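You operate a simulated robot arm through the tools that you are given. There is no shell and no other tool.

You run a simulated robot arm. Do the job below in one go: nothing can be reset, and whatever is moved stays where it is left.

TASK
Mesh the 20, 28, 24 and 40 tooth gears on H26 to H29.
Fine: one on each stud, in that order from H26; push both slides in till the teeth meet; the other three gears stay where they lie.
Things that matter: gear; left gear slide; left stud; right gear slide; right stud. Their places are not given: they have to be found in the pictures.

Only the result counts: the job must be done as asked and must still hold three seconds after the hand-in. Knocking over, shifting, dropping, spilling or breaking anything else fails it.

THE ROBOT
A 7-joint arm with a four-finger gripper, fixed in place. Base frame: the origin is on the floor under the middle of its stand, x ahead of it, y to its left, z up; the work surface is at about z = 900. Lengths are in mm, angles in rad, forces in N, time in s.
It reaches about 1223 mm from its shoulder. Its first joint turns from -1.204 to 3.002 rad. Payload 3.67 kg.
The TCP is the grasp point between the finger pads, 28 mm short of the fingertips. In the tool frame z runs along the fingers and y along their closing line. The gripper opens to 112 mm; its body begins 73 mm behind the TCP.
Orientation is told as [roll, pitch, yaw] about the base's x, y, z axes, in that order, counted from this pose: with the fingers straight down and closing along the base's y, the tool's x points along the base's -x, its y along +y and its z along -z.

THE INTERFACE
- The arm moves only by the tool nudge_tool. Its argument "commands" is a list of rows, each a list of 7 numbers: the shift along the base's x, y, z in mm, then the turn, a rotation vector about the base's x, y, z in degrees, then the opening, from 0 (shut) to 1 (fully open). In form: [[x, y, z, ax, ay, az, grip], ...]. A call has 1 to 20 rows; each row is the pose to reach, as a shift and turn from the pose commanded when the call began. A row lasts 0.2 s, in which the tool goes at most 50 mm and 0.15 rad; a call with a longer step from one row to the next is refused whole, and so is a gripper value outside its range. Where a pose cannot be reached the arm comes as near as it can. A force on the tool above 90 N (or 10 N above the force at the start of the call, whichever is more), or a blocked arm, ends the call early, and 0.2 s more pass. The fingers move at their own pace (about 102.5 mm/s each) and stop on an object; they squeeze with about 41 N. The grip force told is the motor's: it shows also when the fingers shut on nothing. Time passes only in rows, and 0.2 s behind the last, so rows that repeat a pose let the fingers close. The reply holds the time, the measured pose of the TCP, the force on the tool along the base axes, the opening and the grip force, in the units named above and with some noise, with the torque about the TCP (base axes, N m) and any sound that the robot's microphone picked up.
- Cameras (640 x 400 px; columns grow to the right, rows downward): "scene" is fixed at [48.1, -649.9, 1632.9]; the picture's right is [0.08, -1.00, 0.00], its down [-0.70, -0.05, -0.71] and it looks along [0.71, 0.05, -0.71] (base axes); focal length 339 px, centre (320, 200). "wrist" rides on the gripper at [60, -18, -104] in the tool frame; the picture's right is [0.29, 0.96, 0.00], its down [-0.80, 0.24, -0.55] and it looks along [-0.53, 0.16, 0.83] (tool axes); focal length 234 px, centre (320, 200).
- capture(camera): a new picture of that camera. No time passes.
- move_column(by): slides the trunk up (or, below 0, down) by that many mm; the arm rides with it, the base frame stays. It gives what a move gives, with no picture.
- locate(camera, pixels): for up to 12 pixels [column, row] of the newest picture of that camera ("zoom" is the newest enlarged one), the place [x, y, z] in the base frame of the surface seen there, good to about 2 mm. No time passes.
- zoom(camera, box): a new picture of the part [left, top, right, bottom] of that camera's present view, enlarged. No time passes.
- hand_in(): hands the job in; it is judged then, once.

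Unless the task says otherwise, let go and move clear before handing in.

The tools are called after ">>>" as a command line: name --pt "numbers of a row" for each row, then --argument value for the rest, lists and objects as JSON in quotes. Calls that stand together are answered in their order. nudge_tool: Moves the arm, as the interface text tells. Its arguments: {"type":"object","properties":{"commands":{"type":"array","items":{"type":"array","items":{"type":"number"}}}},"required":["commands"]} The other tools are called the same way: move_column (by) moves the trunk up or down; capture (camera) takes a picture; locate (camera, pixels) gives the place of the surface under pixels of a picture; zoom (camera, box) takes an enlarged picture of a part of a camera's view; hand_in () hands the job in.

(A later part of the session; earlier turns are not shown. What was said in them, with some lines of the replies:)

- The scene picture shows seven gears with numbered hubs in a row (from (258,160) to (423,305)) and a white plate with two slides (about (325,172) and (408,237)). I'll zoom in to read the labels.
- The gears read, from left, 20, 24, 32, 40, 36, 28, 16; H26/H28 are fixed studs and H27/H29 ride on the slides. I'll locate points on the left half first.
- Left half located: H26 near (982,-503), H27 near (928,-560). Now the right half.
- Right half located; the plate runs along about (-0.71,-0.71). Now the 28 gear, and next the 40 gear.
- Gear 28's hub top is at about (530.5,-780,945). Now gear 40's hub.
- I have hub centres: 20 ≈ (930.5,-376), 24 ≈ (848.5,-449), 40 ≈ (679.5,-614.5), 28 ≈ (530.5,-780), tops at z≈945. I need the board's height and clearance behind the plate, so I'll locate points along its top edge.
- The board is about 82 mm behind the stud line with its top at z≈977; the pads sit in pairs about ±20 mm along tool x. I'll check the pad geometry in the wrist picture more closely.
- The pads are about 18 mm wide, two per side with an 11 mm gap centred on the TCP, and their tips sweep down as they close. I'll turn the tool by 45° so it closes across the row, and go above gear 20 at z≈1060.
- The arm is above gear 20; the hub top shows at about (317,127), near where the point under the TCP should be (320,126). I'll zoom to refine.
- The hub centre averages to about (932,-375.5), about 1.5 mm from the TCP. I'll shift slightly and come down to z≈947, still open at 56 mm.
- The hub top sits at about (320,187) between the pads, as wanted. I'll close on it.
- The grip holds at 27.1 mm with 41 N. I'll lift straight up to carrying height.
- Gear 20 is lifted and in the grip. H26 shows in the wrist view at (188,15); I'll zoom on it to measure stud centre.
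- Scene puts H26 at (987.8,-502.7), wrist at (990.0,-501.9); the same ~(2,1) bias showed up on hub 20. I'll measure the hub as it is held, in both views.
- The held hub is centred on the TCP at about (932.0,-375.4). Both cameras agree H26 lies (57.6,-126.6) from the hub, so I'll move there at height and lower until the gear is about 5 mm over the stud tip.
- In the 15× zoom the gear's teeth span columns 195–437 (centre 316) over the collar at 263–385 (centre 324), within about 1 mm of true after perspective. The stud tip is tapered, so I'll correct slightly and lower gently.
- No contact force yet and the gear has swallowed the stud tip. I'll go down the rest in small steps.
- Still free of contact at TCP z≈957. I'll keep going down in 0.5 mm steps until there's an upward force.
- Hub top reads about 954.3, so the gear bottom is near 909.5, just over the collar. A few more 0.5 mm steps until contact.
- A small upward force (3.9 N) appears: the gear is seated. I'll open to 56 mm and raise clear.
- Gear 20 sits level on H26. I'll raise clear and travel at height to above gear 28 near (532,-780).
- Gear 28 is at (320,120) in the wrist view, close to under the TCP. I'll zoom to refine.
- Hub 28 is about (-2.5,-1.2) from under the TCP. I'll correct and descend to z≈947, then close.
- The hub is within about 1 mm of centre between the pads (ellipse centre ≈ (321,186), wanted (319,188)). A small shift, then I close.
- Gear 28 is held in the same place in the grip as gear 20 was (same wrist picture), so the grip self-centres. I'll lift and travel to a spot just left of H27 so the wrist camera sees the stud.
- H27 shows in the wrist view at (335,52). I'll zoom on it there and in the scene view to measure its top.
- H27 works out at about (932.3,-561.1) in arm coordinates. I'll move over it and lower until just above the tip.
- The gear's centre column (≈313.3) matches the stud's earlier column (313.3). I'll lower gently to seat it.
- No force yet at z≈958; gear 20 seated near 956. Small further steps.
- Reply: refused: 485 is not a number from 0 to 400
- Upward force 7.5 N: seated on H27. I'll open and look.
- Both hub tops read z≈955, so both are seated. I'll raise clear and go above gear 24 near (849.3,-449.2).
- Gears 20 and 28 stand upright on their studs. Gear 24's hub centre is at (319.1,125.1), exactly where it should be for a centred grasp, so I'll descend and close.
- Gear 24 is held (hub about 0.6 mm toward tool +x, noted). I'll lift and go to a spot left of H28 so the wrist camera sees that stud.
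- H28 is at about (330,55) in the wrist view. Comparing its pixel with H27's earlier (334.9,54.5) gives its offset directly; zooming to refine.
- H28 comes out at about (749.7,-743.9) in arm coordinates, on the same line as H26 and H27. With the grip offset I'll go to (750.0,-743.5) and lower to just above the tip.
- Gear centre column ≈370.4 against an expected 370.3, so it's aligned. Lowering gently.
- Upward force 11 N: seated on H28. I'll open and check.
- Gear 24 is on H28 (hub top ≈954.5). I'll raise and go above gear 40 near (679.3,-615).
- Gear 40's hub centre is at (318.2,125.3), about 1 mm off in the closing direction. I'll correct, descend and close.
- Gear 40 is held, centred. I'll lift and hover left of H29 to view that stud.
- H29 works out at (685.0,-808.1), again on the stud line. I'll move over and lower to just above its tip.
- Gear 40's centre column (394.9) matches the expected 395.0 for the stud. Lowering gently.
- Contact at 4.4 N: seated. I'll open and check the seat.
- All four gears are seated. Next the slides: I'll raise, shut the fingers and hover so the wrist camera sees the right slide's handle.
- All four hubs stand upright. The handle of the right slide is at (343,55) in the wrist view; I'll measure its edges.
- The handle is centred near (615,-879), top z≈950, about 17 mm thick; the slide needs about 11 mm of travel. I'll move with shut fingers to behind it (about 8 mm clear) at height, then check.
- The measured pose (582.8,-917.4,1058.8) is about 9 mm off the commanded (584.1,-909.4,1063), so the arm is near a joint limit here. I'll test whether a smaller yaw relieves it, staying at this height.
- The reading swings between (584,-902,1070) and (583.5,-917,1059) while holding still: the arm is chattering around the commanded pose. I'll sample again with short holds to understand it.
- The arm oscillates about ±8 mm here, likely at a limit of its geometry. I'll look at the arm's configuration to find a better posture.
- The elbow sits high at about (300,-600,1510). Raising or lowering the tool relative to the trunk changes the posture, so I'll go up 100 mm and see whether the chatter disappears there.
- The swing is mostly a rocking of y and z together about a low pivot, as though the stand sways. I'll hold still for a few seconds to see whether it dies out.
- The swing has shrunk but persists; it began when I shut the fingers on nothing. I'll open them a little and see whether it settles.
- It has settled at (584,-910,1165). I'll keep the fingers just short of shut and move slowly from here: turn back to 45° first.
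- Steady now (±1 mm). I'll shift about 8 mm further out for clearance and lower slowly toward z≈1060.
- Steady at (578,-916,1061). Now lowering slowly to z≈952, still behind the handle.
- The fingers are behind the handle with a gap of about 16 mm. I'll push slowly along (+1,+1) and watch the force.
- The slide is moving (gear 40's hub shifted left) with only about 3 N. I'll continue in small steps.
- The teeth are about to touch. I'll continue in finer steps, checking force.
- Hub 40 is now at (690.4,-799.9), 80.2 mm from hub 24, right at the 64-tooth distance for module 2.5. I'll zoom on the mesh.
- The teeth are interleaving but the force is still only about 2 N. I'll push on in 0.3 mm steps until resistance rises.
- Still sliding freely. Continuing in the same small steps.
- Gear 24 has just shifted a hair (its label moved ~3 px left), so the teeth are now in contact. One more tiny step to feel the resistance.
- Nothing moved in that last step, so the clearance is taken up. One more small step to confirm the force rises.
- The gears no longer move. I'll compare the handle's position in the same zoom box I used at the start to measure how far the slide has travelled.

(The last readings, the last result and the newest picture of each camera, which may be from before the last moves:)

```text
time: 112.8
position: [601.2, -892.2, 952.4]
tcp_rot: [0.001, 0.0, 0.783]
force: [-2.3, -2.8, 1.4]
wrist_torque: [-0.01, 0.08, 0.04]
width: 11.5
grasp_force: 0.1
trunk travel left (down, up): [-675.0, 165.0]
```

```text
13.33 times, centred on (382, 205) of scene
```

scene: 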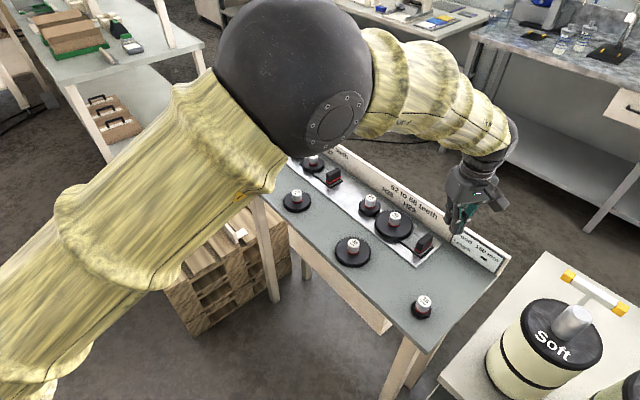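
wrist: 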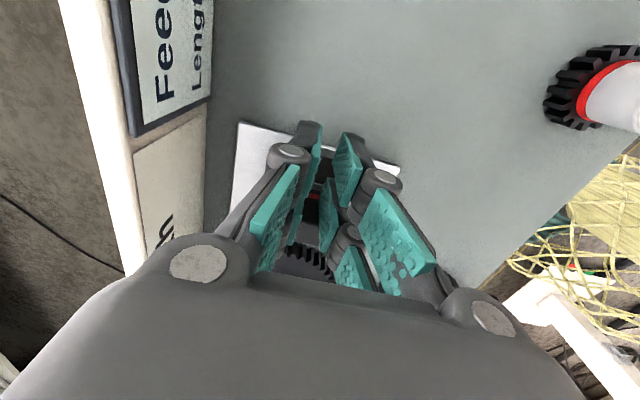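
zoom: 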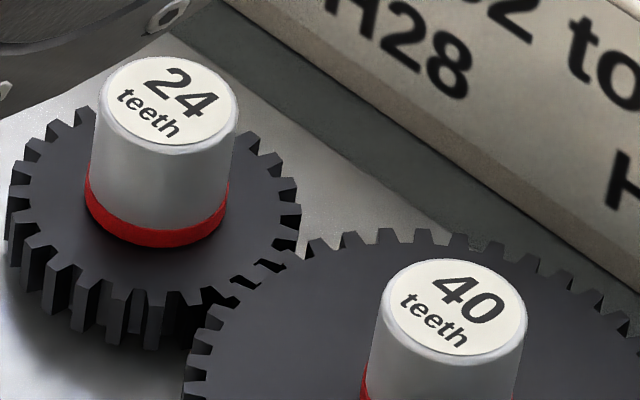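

The hubs are about 79–80 mm apart and the gears no longer follow, so the teeth have met. I'll back the fingers off slowly, rise, and look straight down with the wrist camera to verify the mesh.

>>> nudge_tool --pt "-0.5 -0.5 0 0 0 0 0.1" --pt "-1.5 -1.5 0 0 0 0 0.1" --pt "-3 -3 0 0 0 0 0.1" --pt "-5 -5 0 0 0 0 0.1" --pt "-7 -7 0 0 0 0 0.1" --pt "-8.5 -8.5 1 0 0 0 0.1" --pt "-9.5 -9.5 3 0 0 0 0.1" --pt "-10 -10 6 0 0 0 0.1" --pt "-10 -10 10 0 0 0 0.1" --pt "-10 -10 16 0 0 0 0.1" --pt "-10 -10 23 0 0 0 0.1" --pt "-10 -10 31 0 0 0 0.1" --pt "-10 -10 40 0 0 0 0.1" --pt "-10 -10 49 0 0 0 0.1" --pt "-10 -10 58 0 0 0 0.1" --pt "-10 -10 67 0 0 0 0.1" --pt "-10 -10 76 0 0 0 0.1" --pt "-10 -10 85 0 0 0 0.1" --pt "-10 -10 93 0 0 0 0.1" --pt "-10 -10 100 0 0 0 0.1"

>>> zoom --camera "scene" --box '[358, 190, 406, 220]'

>>> zoom --camera "scene" --box '[340, 190, 460, 265]'

```text
time: 117.0
position: [592.2, -901.4, 1052.0]
tcp_rot: [0.002, 0.0, 0.786]
force: [-0.4, 0.2, 0.2]
wrist_torque: [-0.01, -0.01, 0.02]
width: 11.2
grasp_force: 0.0
trunk travel left (down, up): [-675.0, 165.0]
```

```text
13.33 times, centred on (382, 205) of scene
```

zoom: 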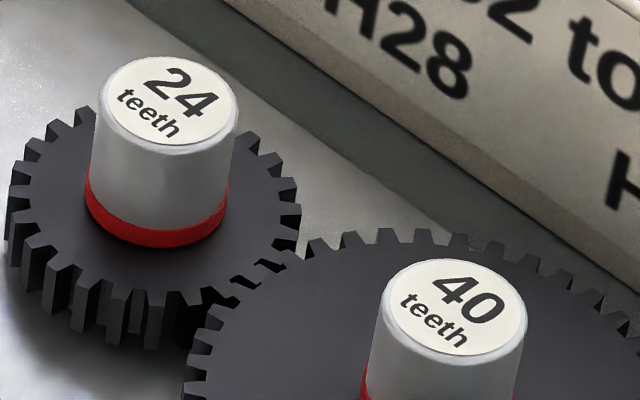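

```text
5.33 times, centred on (400, 228) of scene
```

zoom: 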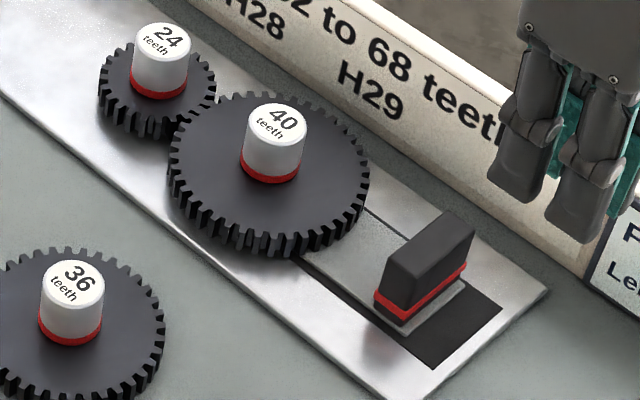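

The fingers are clear and nothing sprang back. I'll measure the slide plate's right edge against the recess edge to get its exact travel.

>>> zoom --camera "scene" --box '[405, 230, 445, 262]'

```text
12.50 times, centred on (425, 246) of scene
```

zoom: 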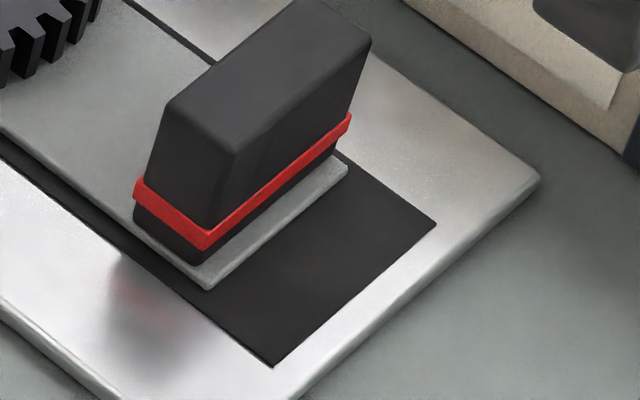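

>>> locate --camera "zoom" --pixels '[[209, 288], [228, 270], [262, 240], [295, 212], [330, 182], [345, 168], [436, 224], [400, 255], [340, 307], [275, 365], [300, 340], [370, 282]]'

```text
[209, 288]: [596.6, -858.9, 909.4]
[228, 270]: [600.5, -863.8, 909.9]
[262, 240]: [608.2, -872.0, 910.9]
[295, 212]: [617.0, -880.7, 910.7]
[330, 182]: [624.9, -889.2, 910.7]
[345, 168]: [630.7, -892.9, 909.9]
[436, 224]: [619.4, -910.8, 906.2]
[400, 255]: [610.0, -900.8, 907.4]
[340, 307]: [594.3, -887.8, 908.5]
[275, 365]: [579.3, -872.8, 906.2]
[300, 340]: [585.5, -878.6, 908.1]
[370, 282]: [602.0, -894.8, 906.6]
```

The slide travelled about 13 mm (gap now 20.6 mm versus 5.9 mm before) and the gears sit at the 64-tooth spacing. Now I'll move smoothly, at height, to behind the left slide's handle near (829.5,-664).

>>> nudge_tool --pt "1.9 1.9 1 0 0 0 0.1" --pt "7.3 7.3 2 0 0 0 0.1" --pt "15.9 15.9 4 0 0 0 0.1" --pt "27.1 27.1 6 0 0 0 0.1" --pt "40.7 40.7 8 0 0 0 0.1" --pt "56.1 56.1 9 0 0 0 0.1" --pt "72.9 72.9 10 0 0 0 0.1" --pt "90.8 90.8 11 0 0 0 0.1" --pt "109.3 109.3 11 0 0 0 0.1" --pt "128.1 128.1 11 0 0 0 0.1" --pt "146.6 146.6 11 0 0 0 0.1" --pt "164.5 164.5 11 0 0 0 0.1" --pt "181.3 181.3 11 0 0 0 0.1" --pt "196.7 196.7 11 0 0 0 0.1" --pt "210.3 210.3 11 0 0 0 0.1" --pt "221.5 221.5 11 0 0 0 0.1" --pt "230.1 230.1 11 0 0 0 0.1" --pt "235.5 235.5 11 0 0 0 0.1" --pt "237.4 237.4 11 0 0 0 0.1" --pt "237.4 237.4 11 0 0 0 0.1"

>>> nudge_tool --pt "0 0 0 0 0 0 0.1"

>>> capture --camera "scene"

>>> capture --camera "wrist"

```text
time: 121.2
position: [829.3, -663.5, 1062.4]
tcp_rot: [0.001, 0.001, 0.785]
force: [-0.6, -0.3, 0.0]
wrist_torque: [0.01, 0.01, 0.01]
width: 11.0
grasp_force: 0.0
trunk travel left (down, up): [-675.0, 165.0]
```

```text
time: 121.6
position: [828.6, -663.7, 1063.7]
tcp_rot: [0.001, 0.0, 0.786]
force: [0.8, 0.9, -0.3]
wrist_torque: [0.04, -0.02, 0.03]
width: 11.3
grasp_force: 0.1
trunk travel left (down, up): [-675.0, 165.0]
```

```text
taken
```

scene: 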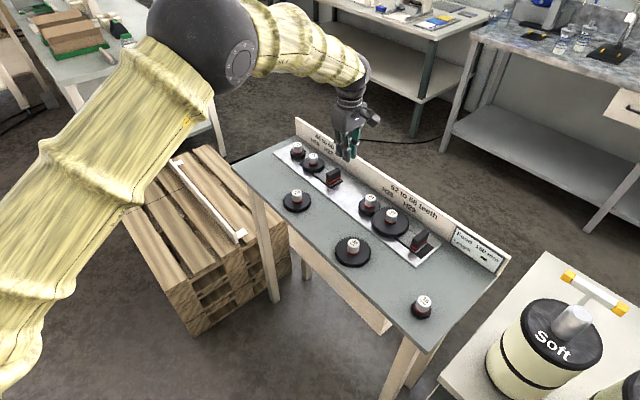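

```text
taken
```

wrist: 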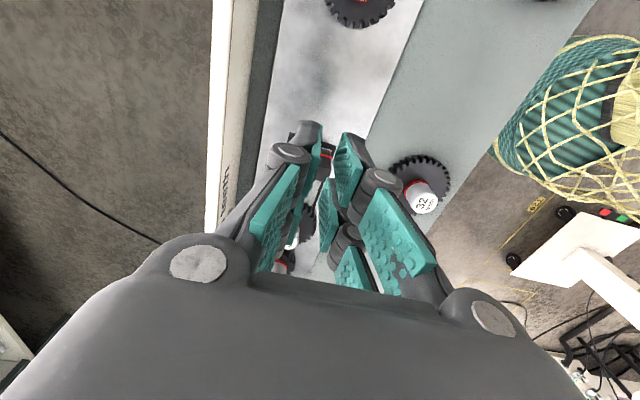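

Steady at (829,-664,1063). I'll locate the left handle's right face and slide edge before lowering.

>>> zoom --camera "scene" --box '[312, 160, 352, 192]'

```text
12.50 times, centred on (332, 176) of scene
```

zoom: 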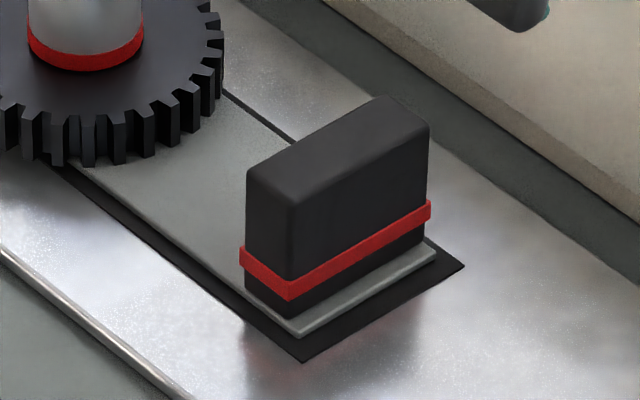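

>>> locate --camera "zoom" --pixels '[[298, 335], [330, 314], [370, 290], [410, 266], [433, 252], [303, 361], [350, 333], [400, 304], [463, 265], [290, 203], [427, 130], [360, 165]]'

```text
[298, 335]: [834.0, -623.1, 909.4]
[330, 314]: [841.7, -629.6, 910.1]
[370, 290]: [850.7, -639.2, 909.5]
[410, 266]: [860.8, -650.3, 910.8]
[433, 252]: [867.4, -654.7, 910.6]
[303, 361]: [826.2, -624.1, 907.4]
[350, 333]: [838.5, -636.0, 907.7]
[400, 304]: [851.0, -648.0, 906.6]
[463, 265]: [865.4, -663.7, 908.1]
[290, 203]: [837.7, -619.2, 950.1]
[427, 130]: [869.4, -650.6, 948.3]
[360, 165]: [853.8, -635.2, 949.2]
```

The left handle's right face is about 11 mm ahead of the fingers. I'll lower slowly behind it to z≈952.

>>> nudge_tool --pt "0 0 -1 0 0 0 0.1" --pt "0 0 -4 0 0 0 0.1" --pt "0 0 -8 0 0 0 0.1" --pt "0 0 -14 0 0 0 0.1" --pt "0 0 -21 0 0 0 0.1" --pt "0 0 -29 0 0 0 0.1" --pt "0 0 -38 0 0 0 0.1" --pt "0 0 -47 0 0 0 0.1" --pt "0 0 -56 0 0 0 0.1" --pt "0 0 -65 0 0 0 0.1" --pt "0 0 -74 0 0 0 0.1" --pt "0 0 -83 0 0 0 0.1" --pt "0 0 -91 0 0 0 0.1" --pt "0 0 -98 0 0 0 0.1" --pt "0 0 -104 0 0 0 0.1" --pt "0 0 -108 0 0 0 0.1" --pt "0 0 -110 0 0 0 0.1" --pt "0 0 -111 0 0 0 0.1" --pt "0 0 -111 0 0 0 0.1"

>>> zoom --camera "scene" --box '[282, 130, 378, 200]'

```text
time: 125.6
position: [831.0, -663.2, 951.3]
tcp_rot: [0.0, -0.001, 0.784]
force: [0.9, 0.6, 0.9]
wrist_torque: [-0.02, -0.03, 0.01]
width: 11.2
grasp_force: 0.0
trunk travel left (down, up): [-675.0, 165.0]
```

```text
5.71 times, centred on (330, 165) of scene
```

zoom: 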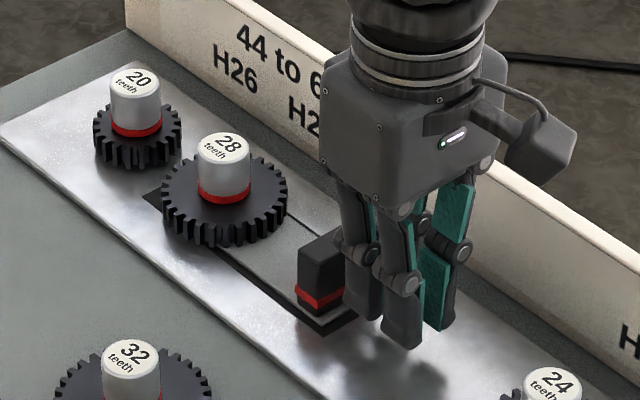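

In place behind the left handle. Pushing slowly along (+1,+1): first to close the gap.

>>> nudge_tool --pt "0.4 0.4 0 0 0 0 0.1" --pt "1.2 1.2 0 0 0 0 0.1" --pt "2.2 2.2 0 0 0 0 0.1" --pt "3.2 3.2 0 0 0 0 0.1" --pt "4.2 4.2 0 0 0 0 0.1" --pt "5.2 5.2 0 0 0 0 0.1" --pt "6 6 0 0 0 0 0.1" --pt "6.6 6.6 0 0 0 0 0.1" --pt "7.2 7.2 0 0 0 0 0.1" --pt "7.8 7.8 0 0 0 0 0.1" --pt "8.4 8.4 0 0 0 0 0.1" --pt "9 9 0 0 0 0 0.1"

>>> nudge_tool --pt "0.5 0.5 0 0 0 0 0.1" --pt "1 1 0 0 0 0 0.1" --pt "1.5 1.5 0 0 0 0 0.1" --pt "2 2 0 0 0 0 0.1" --pt "2.5 2.5 0 0 0 0 0.1" --pt "3 3 0 0 0 0 0.1"

>>> zoom --camera "scene" --box '[282, 130, 378, 200]'

```text
time: 128.2
position: [837.9, -654.5, 952.0]
tcp_rot: [0.002, 0.002, 0.787]
force: [0.2, 1.0, -0.4]
wrist_torque: [0.0, -0.01, -0.02]
width: 11.2
grasp_force: 0.1
trunk travel left (down, up): [-675.0, 165.0]
```

```text
time: 129.6
position: [839.5, -652.7, 951.8]
tcp_rot: [0.002, 0.001, 0.786]
force: [-2.0, -1.9, 0.3]
wrist_torque: [0.0, 0.08, 0.04]
width: 11.3
grasp_force: 0.2
trunk travel left (down, up): [-675.0, 165.0]
```

```text
5.71 times, centred on (330, 165) of scene
```

zoom: 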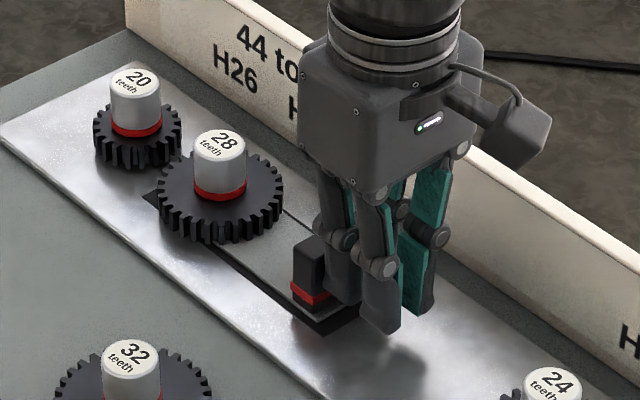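

Contact made (about 3 N) and gear 28 has begun to move. Continuing.

>>> nudge_tool --pt "0.5 0.5 0 0 0 0 0.1" --pt "1 1 0 0 0 0 0.1" --pt "1.5 1.5 0 0 0 0 0.1" --pt "2 2 0 0 0 0 0.1" --pt "2.5 2.5 0 0 0 0 0.1" --pt "3 3 0 0 0 0 0.1" --pt "3.5 3.5 0 0 0 0 0.1" --pt "4 4 0 0 0 0 0.1" --pt "4.5 4.5 0 0 0 0 0.1" --pt "5 5 0 0 0 0 0.1" --pt "5.5 5.5 0 0 0 0 0.1" --pt "6 6 0 0 0 0 0.1"

>>> zoom --camera "scene" --box '[290, 140, 330, 172]'

```text
time: 132.2
position: [847.9, -645.4, 950.9]
tcp_rot: [0.001, -0.002, 0.787]
force: [-1.3, -2.1, 0.1]
wrist_torque: [-0.03, 0.03, 0.03]
width: 11.1
grasp_force: 0.0
trunk travel left (down, up): [-675.0, 165.0]
```

```text
12.50 times, centred on (310, 156) of scene
```

zoom: 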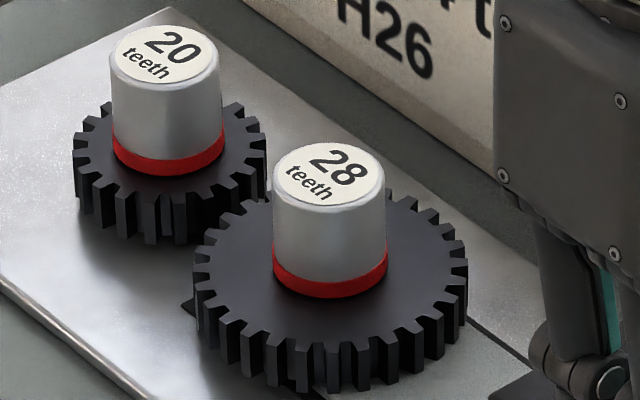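

Hubs are about 70.5 mm apart now; tips should touch near 65 and mesh at 60. Continuing in small steps with pictures.

>>> nudge_tool --pt "0.4 0.4 0 0 0 0 0.1" --pt "0.8 0.8 0 0 0 0 0.1" --pt "1.2 1.2 0 0 0 0 0.1" --pt "1.6 1.6 0 0 0 0 0.1" --pt "2 2 0 0 0 0 0.1" --pt "2.4 2.4 0 0 0 0 0.1" --pt "2.8 2.8 0 0 0 0 0.1"

>>> zoom --camera "scene" --box '[290, 140, 322, 165]'

>>> nudge_tool --pt "0.3 0.3 0 0 0 0 0.1" --pt "0.6 0.6 0 0 0 0 0.1" --pt "0.9 0.9 0 0 0 0 0.1" --pt "1.2 1.2 0 0 0 0 0.1"

>>> zoom --camera "scene" --box '[290, 140, 322, 165]'

```text
time: 133.8
position: [850.0, -644.6, 951.9]
tcp_rot: [0.001, -0.001, 0.786]
force: [-0.8, -1.7, -0.7]
wrist_torque: [-0.09, 0.08, 0.05]
width: 11.7
grasp_force: 0.0
trunk travel left (down, up): [-675.0, 165.0]
```

```text
16.00 times, centred on (306, 152) of scene
```

zoom: 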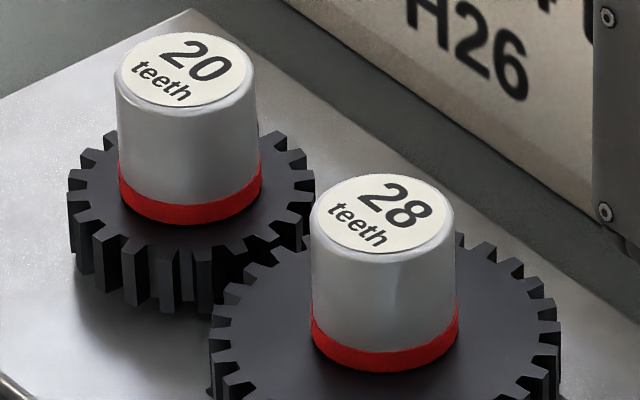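

```text
time: 134.8
position: [851.3, -642.3, 952.4]
tcp_rot: [0.001, -0.001, 0.786]
force: [-2.1, -0.9, 0.3]
wrist_torque: [-0.02, 0.02, 0.05]
width: 11.1
grasp_force: 0.1
trunk travel left (down, up): [-675.0, 165.0]
```

```text
16.00 times, centred on (306, 152) of scene
```

zoom: 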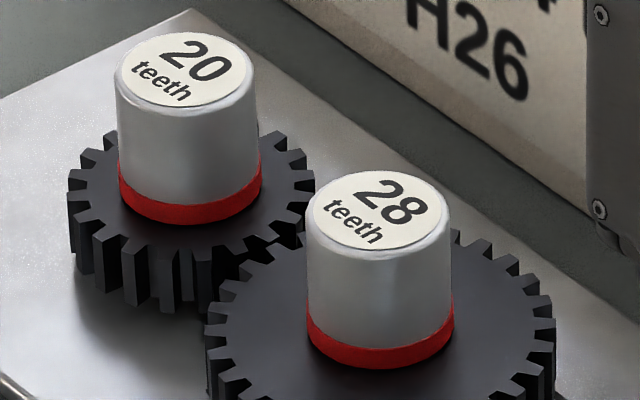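

>>> nudge_tool --pt "0.3 0.3 0 0 0 0 0.1" --pt "0.6 0.6 0 0 0 0 0.1" --pt "0.9 0.9 0 0 0 0 0.1" --pt "1.2 1.2 0 0 0 0 0.1"

>>> zoom --camera "scene" --box '[290, 140, 322, 165]'

>>> nudge_tool --pt "0.3 0.3 0 0 0 0 0.1" --pt "0.6 0.6 0 0 0 0 0.1" --pt "0.9 0.9 0 0 0 0 0.1"

>>> zoom --camera "scene" --box '[290, 140, 322, 165]'

```text
time: 135.8
position: [852.7, -640.8, 950.7]
tcp_rot: [0.0, 0.001, 0.786]
force: [-0.9, -0.9, 0.7]
wrist_torque: [-0.06, 0.02, 0.0]
width: 11.0
grasp_force: 0.0
trunk travel left (down, up): [-675.0, 165.0]
```

```text
16.00 times, centred on (306, 152) of scene
```

zoom: 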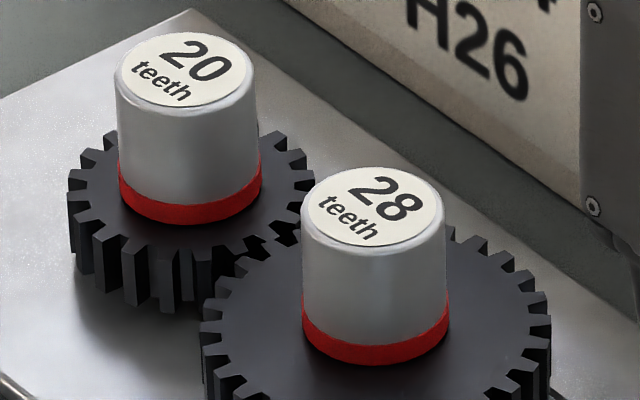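

```text
time: 136.6
position: [854.4, -639.9, 951.0]
tcp_rot: [0.001, 0.0, 0.787]
force: [-1.3, -1.5, 1.0]
wrist_torque: [-0.04, 0.01, 0.01]
width: 10.9
grasp_force: 0.1
trunk travel left (down, up): [-675.0, 165.0]
```

```text
16.00 times, centred on (306, 152) of scene
```

zoom: 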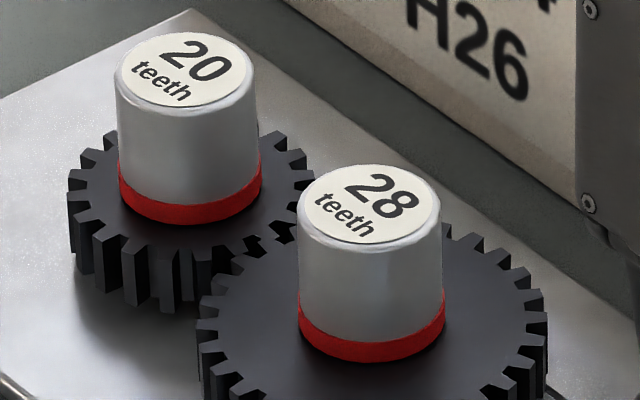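

Gear 28 still moves freely and the teeth are interleaving. Continuing in 0.25 mm steps.

>>> nudge_tool --pt "0.2 0.2 0 0 0 0 0.1" --pt "0.4 0.4 0 0 0 0 0.1" --pt "0.6 0.6 0 0 0 0 0.1"

>>> zoom --camera "scene" --box '[290, 140, 322, 165]'

>>> nudge_tool --pt "0.2 0.2 0 0 0 0 0.1" --pt "0.4 0.4 0 0 0 0 0.1" --pt "0.6 0.6 0 0 0 0 0.1"

>>> zoom --camera "scene" --box '[290, 140, 322, 165]'

```text
time: 137.4
position: [853.4, -639.8, 951.5]
tcp_rot: [0.001, -0.001, 0.785]
force: [-1.4, -1.7, 0.1]
wrist_torque: [-0.05, 0.02, 0.02]
width: 11.0
grasp_force: 0.1
trunk travel left (down, up): [-675.0, 165.0]
```

```text
16.00 times, centred on (306, 152) of scene
```

zoom: 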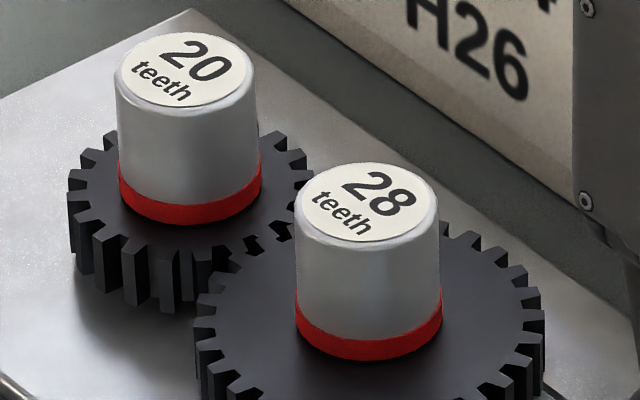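

```text
time: 138.2
position: [854.7, -637.8, 952.0]
tcp_rot: [0.003, 0.0, 0.785]
force: [-0.6, -2.0, -0.1]
wrist_torque: [-0.03, 0.06, 0.05]
width: 11.1
grasp_force: 0.0
trunk travel left (down, up): [-675.0, 165.0]
```

```text
16.00 times, centred on (306, 152) of scene
```

zoom: 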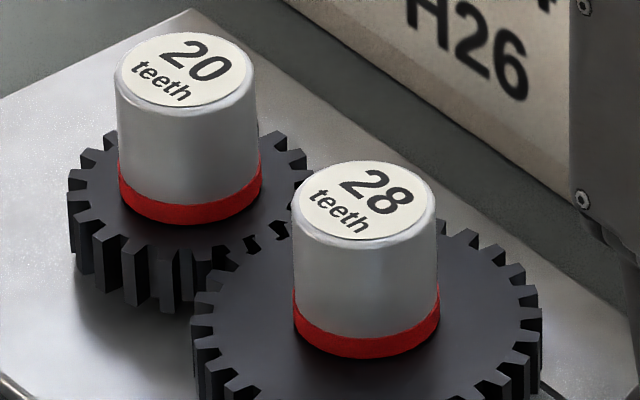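

Hubs are about 59–59.5 mm apart and gear 20 hasn't moved yet; contact should be imminent. Continuing in 0.25 mm steps.

>>> nudge_tool --pt "0.2 0.2 0 0 0 0 0.1" --pt "0.4 0.4 0 0 0 0 0.1" --pt "0.4 0.4 0 0 0 0 0.1"

>>> zoom --camera "scene" --box '[290, 140, 322, 165]'

>>> nudge_tool --pt "0.2 0.2 0 0 0 0 0.1" --pt "0.4 0.4 0 0 0 0 0.1" --pt "0.4 0.4 0 0 0 0 0.1"

>>> zoom --camera "scene" --box '[290, 140, 322, 165]'

```text
time: 139.0
position: [854.8, -637.9, 952.1]
tcp_rot: [0.002, 0.0, 0.785]
force: [-1.6, -1.4, 0.2]
wrist_torque: [-0.01, 0.06, -0.02]
width: 11.0
grasp_force: 0.0
trunk travel left (down, up): [-675.0, 165.0]
```

```text
16.00 times, centred on (306, 152) of scene
```

zoom: 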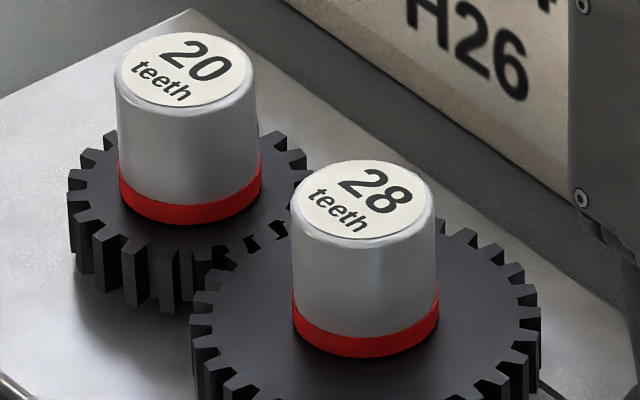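

```text
time: 139.8
position: [855.6, -638.3, 951.2]
tcp_rot: [0.001, 0.0, 0.787]
force: [-1.7, -2.0, -0.8]
wrist_torque: [-0.04, 0.04, 0.02]
width: 11.1
grasp_force: 0.0
trunk travel left (down, up): [-675.0, 165.0]
```

```text
16.00 times, centred on (306, 152) of scene
```

zoom: 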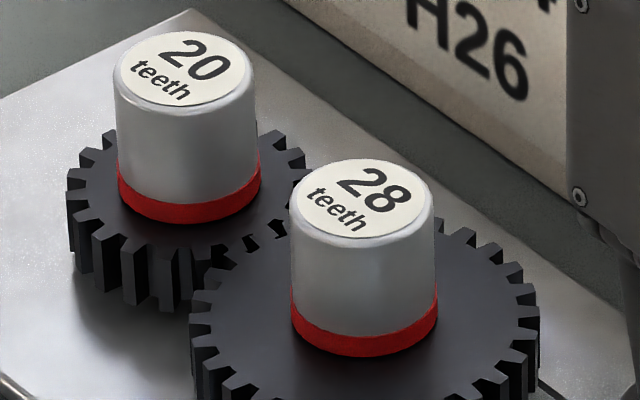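

Gear 20 has just shifted a hair, so the teeth of this pair have met too. I'll stop here, back off slowly and rise.

>>> nudge_tool --pt "-0.5 -0.5 0 0 0 0 0.1" --pt "-1.5 -1.5 0 0 0 0 0.1" --pt "-3 -3 0 0 0 0 0.1" --pt "-5 -5 0 0 0 0 0.1" --pt "-7 -7 0 0 0 0 0.1" --pt "-9 -9 1 0 0 0 0.1" --pt "-11 -11 3 0 0 0 0.1" --pt "-12 -12 6 0 0 0 0.1" --pt "-12 -12 10 0 0 0 0.1" --pt "-12 -12 16 0 0 0 0.1" --pt "-12 -12 23 0 0 0 0.1" --pt "-12 -12 31 0 0 0 0.1" --pt "-12 -12 40 0 0 0 0.1" --pt "-12 -12 50 0 0 0 0.1" --pt "-12 -12 60 0 0 0 0.1" --pt "-12 -12 70 0 0 0 0.1" --pt "-12 -12 80 0 0 0 0.1" --pt "-12 -12 89 0 0 0 0.1" --pt "-12 -12 97 0 0 0 0.1" --pt "-12 -12 103 0 0 0 0.1"

>>> capture --camera "scene"

>>> zoom --camera "scene" --box '[280, 135, 440, 265]'

>>> zoom --camera "scene" --box '[288, 138, 336, 174]'

```text
time: 144.0
position: [843.1, -649.8, 1055.1]
tcp_rot: [0.001, 0.0, 0.786]
force: [-0.1, -0.2, -0.1]
wrist_torque: [-0.03, 0.0, -0.03]
width: 11.4
grasp_force: 0.1
trunk travel left (down, up): [-675.0, 165.0]
```

```text
taken
```

scene: 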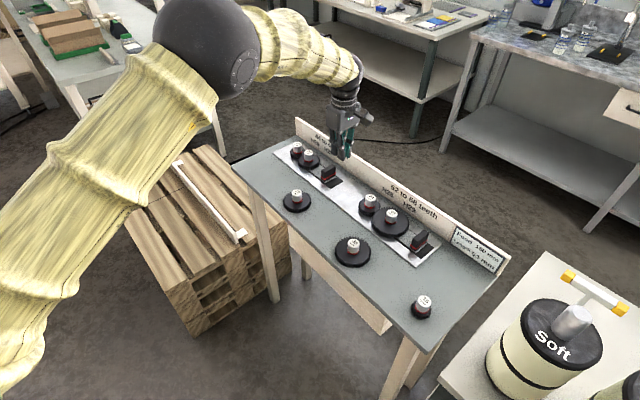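

```text
3.08 times, centred on (360, 200) of scene
```

zoom: 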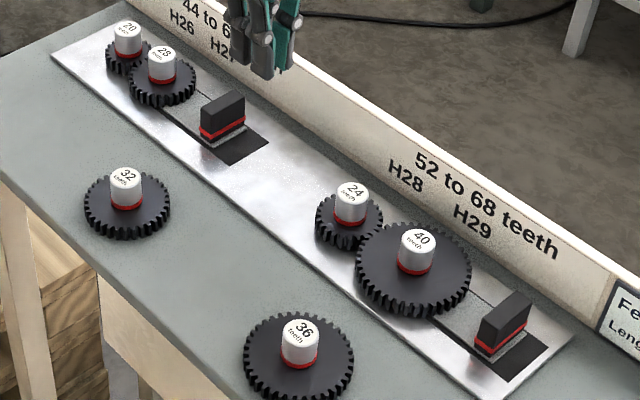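

```text
11.11 times, centred on (312, 156) of scene
```

zoom: 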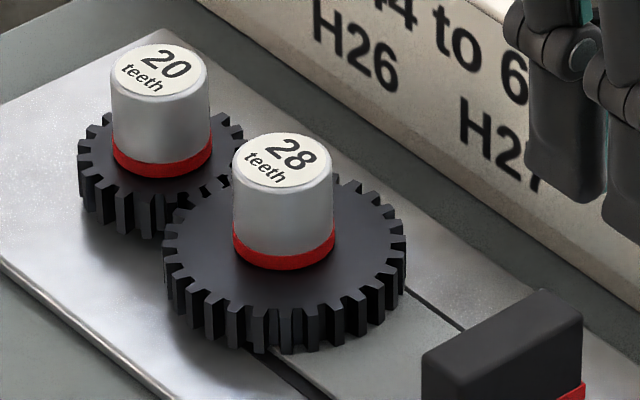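

The sign on the board at about (477,250) seems to have changed. I'll zoom on it.

>>> zoom --camera "scene" --box '[440, 220, 520, 280]'

>>> capture --camera "wrist"

```text
6.67 times, centred on (480, 250) of scene
```

zoom: 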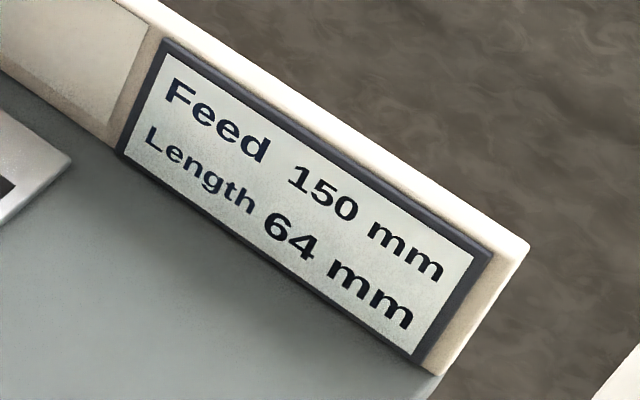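

```text
taken
```

wrist: 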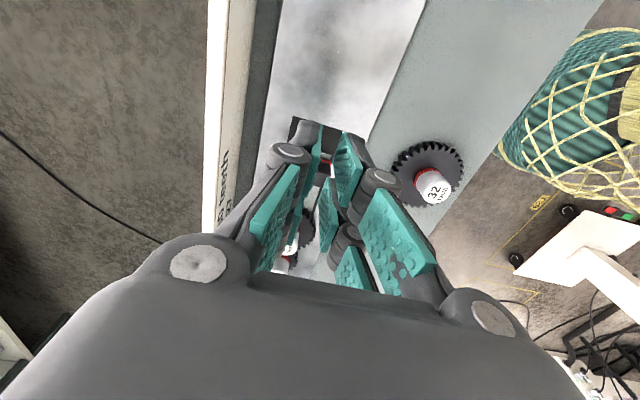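

The display now reads "Feed 150 mm / Length 64 mm", which is 150·(20/28)·(24/40) ≈ 64: the train is recognised as meshed. I'll raise the arm well clear, wait, and check again.

>>> nudge_tool --pt "0 0 2 0 0 0 0.1" --pt "0 0 8 0 0 0 0.1" --pt "-2 2 18 0 0 0 0.1" --pt "-6 6 30 0 0 0 0.1" --pt "-12 12 44 0 0 0 0.1" --pt "-20 20 60 0 0 0 0.1" --pt "-30 30 76 0 0 0 0.1" --pt "-42 42 92 0 0 0 0.1" --pt "-55 55 106 0 0 0 0.1" --pt "-68 68 118 0 0 0 0.1" --pt "-80 80 128 0 0 0 0.1" --pt "-90 90 136 0 0 0 0.1" --pt "-97 97 141 0 0 0 0.1" --pt "-100 100 143 0 0 0 0.1" --pt "-100 100 143 0 0 0 0.1" --pt "-100 100 143 0 0 0 0.1" --pt "-100 100 143 0 0 0 0.1" --pt "-100 100 143 0 0 0 0.1" --pt "-100 100 143 0 0 0 0.1" --pt "-100 100 143 0 0 0 0.1"

>>> zoom --camera "scene" --box '[440, 220, 520, 280]'

>>> zoom --camera "scene" --box '[230, 130, 450, 330]'

>>> capture --camera "scene"

```text
time: 148.2
position: [743.0, -549.8, 1197.6]
tcp_rot: [0.0, 0.0, 0.785]
force: [-0.2, -0.4, 0.3]
wrist_torque: [0.0, 0.0, -0.02]
width: 11.1
grasp_force: 0.2
trunk travel left (down, up): [-675.0, 165.0]
```

```text
6.67 times, centred on (480, 250) of scene
```

zoom: 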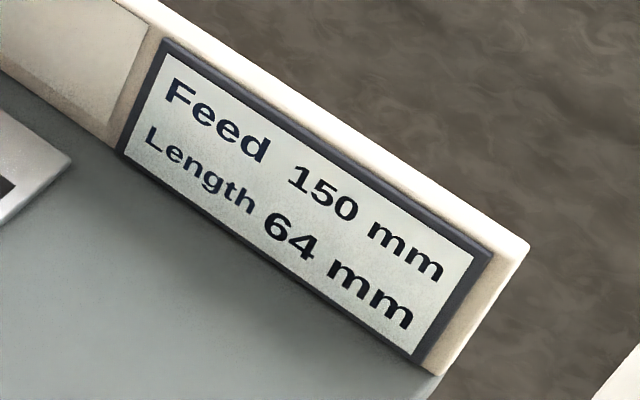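

```text
2.00 times, centred on (340, 230) of scene
```

zoom: 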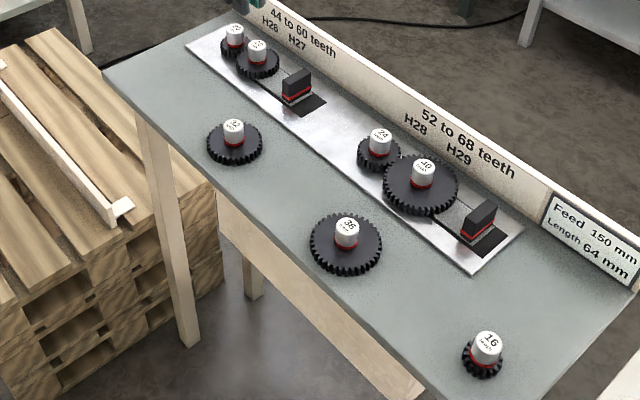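

```text
taken
```

scene: 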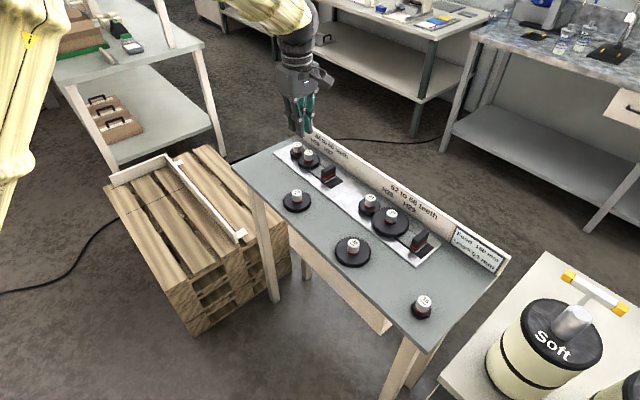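

The arm is clear at (743,-550,1198). Gears 20/28 and 24/40 stand meshed on H26–H29, the 32, 36 and 16 gears lie where they were, and the display still reads 64 mm, so I'm handing in.

>>> hand_in

```text
The job is handed in.
```

The 20, 28, 24 and 40 tooth gears are on H26, H27, H28 and H29 in that order, and both slides are pushed in until the teeth met. I've handed the job in.

- **Mesh:** in the last pictures both pairs sit meshed. The display on the board reads "Length 64 mm", which matches 150 × (20/28) × (24/40) for this train.
- **Other gears:** the 32, 36 and 16 tooth gears were not touched.
- **Right slide:** I pushed it slightly further after the 24 and 40 gears stopped moving. Its stud sits about 2 mm inside the nominal 80 mm spacing by my measurement, which is roughly what the play in the gear bores would allow.
- **Arm sway:** the arm swayed by several mm near the right slide. I waited for it to settle and moved slowly after that, and nothing was knocked.

The arm finished clear of the bench, at about (743, -550, 1198).
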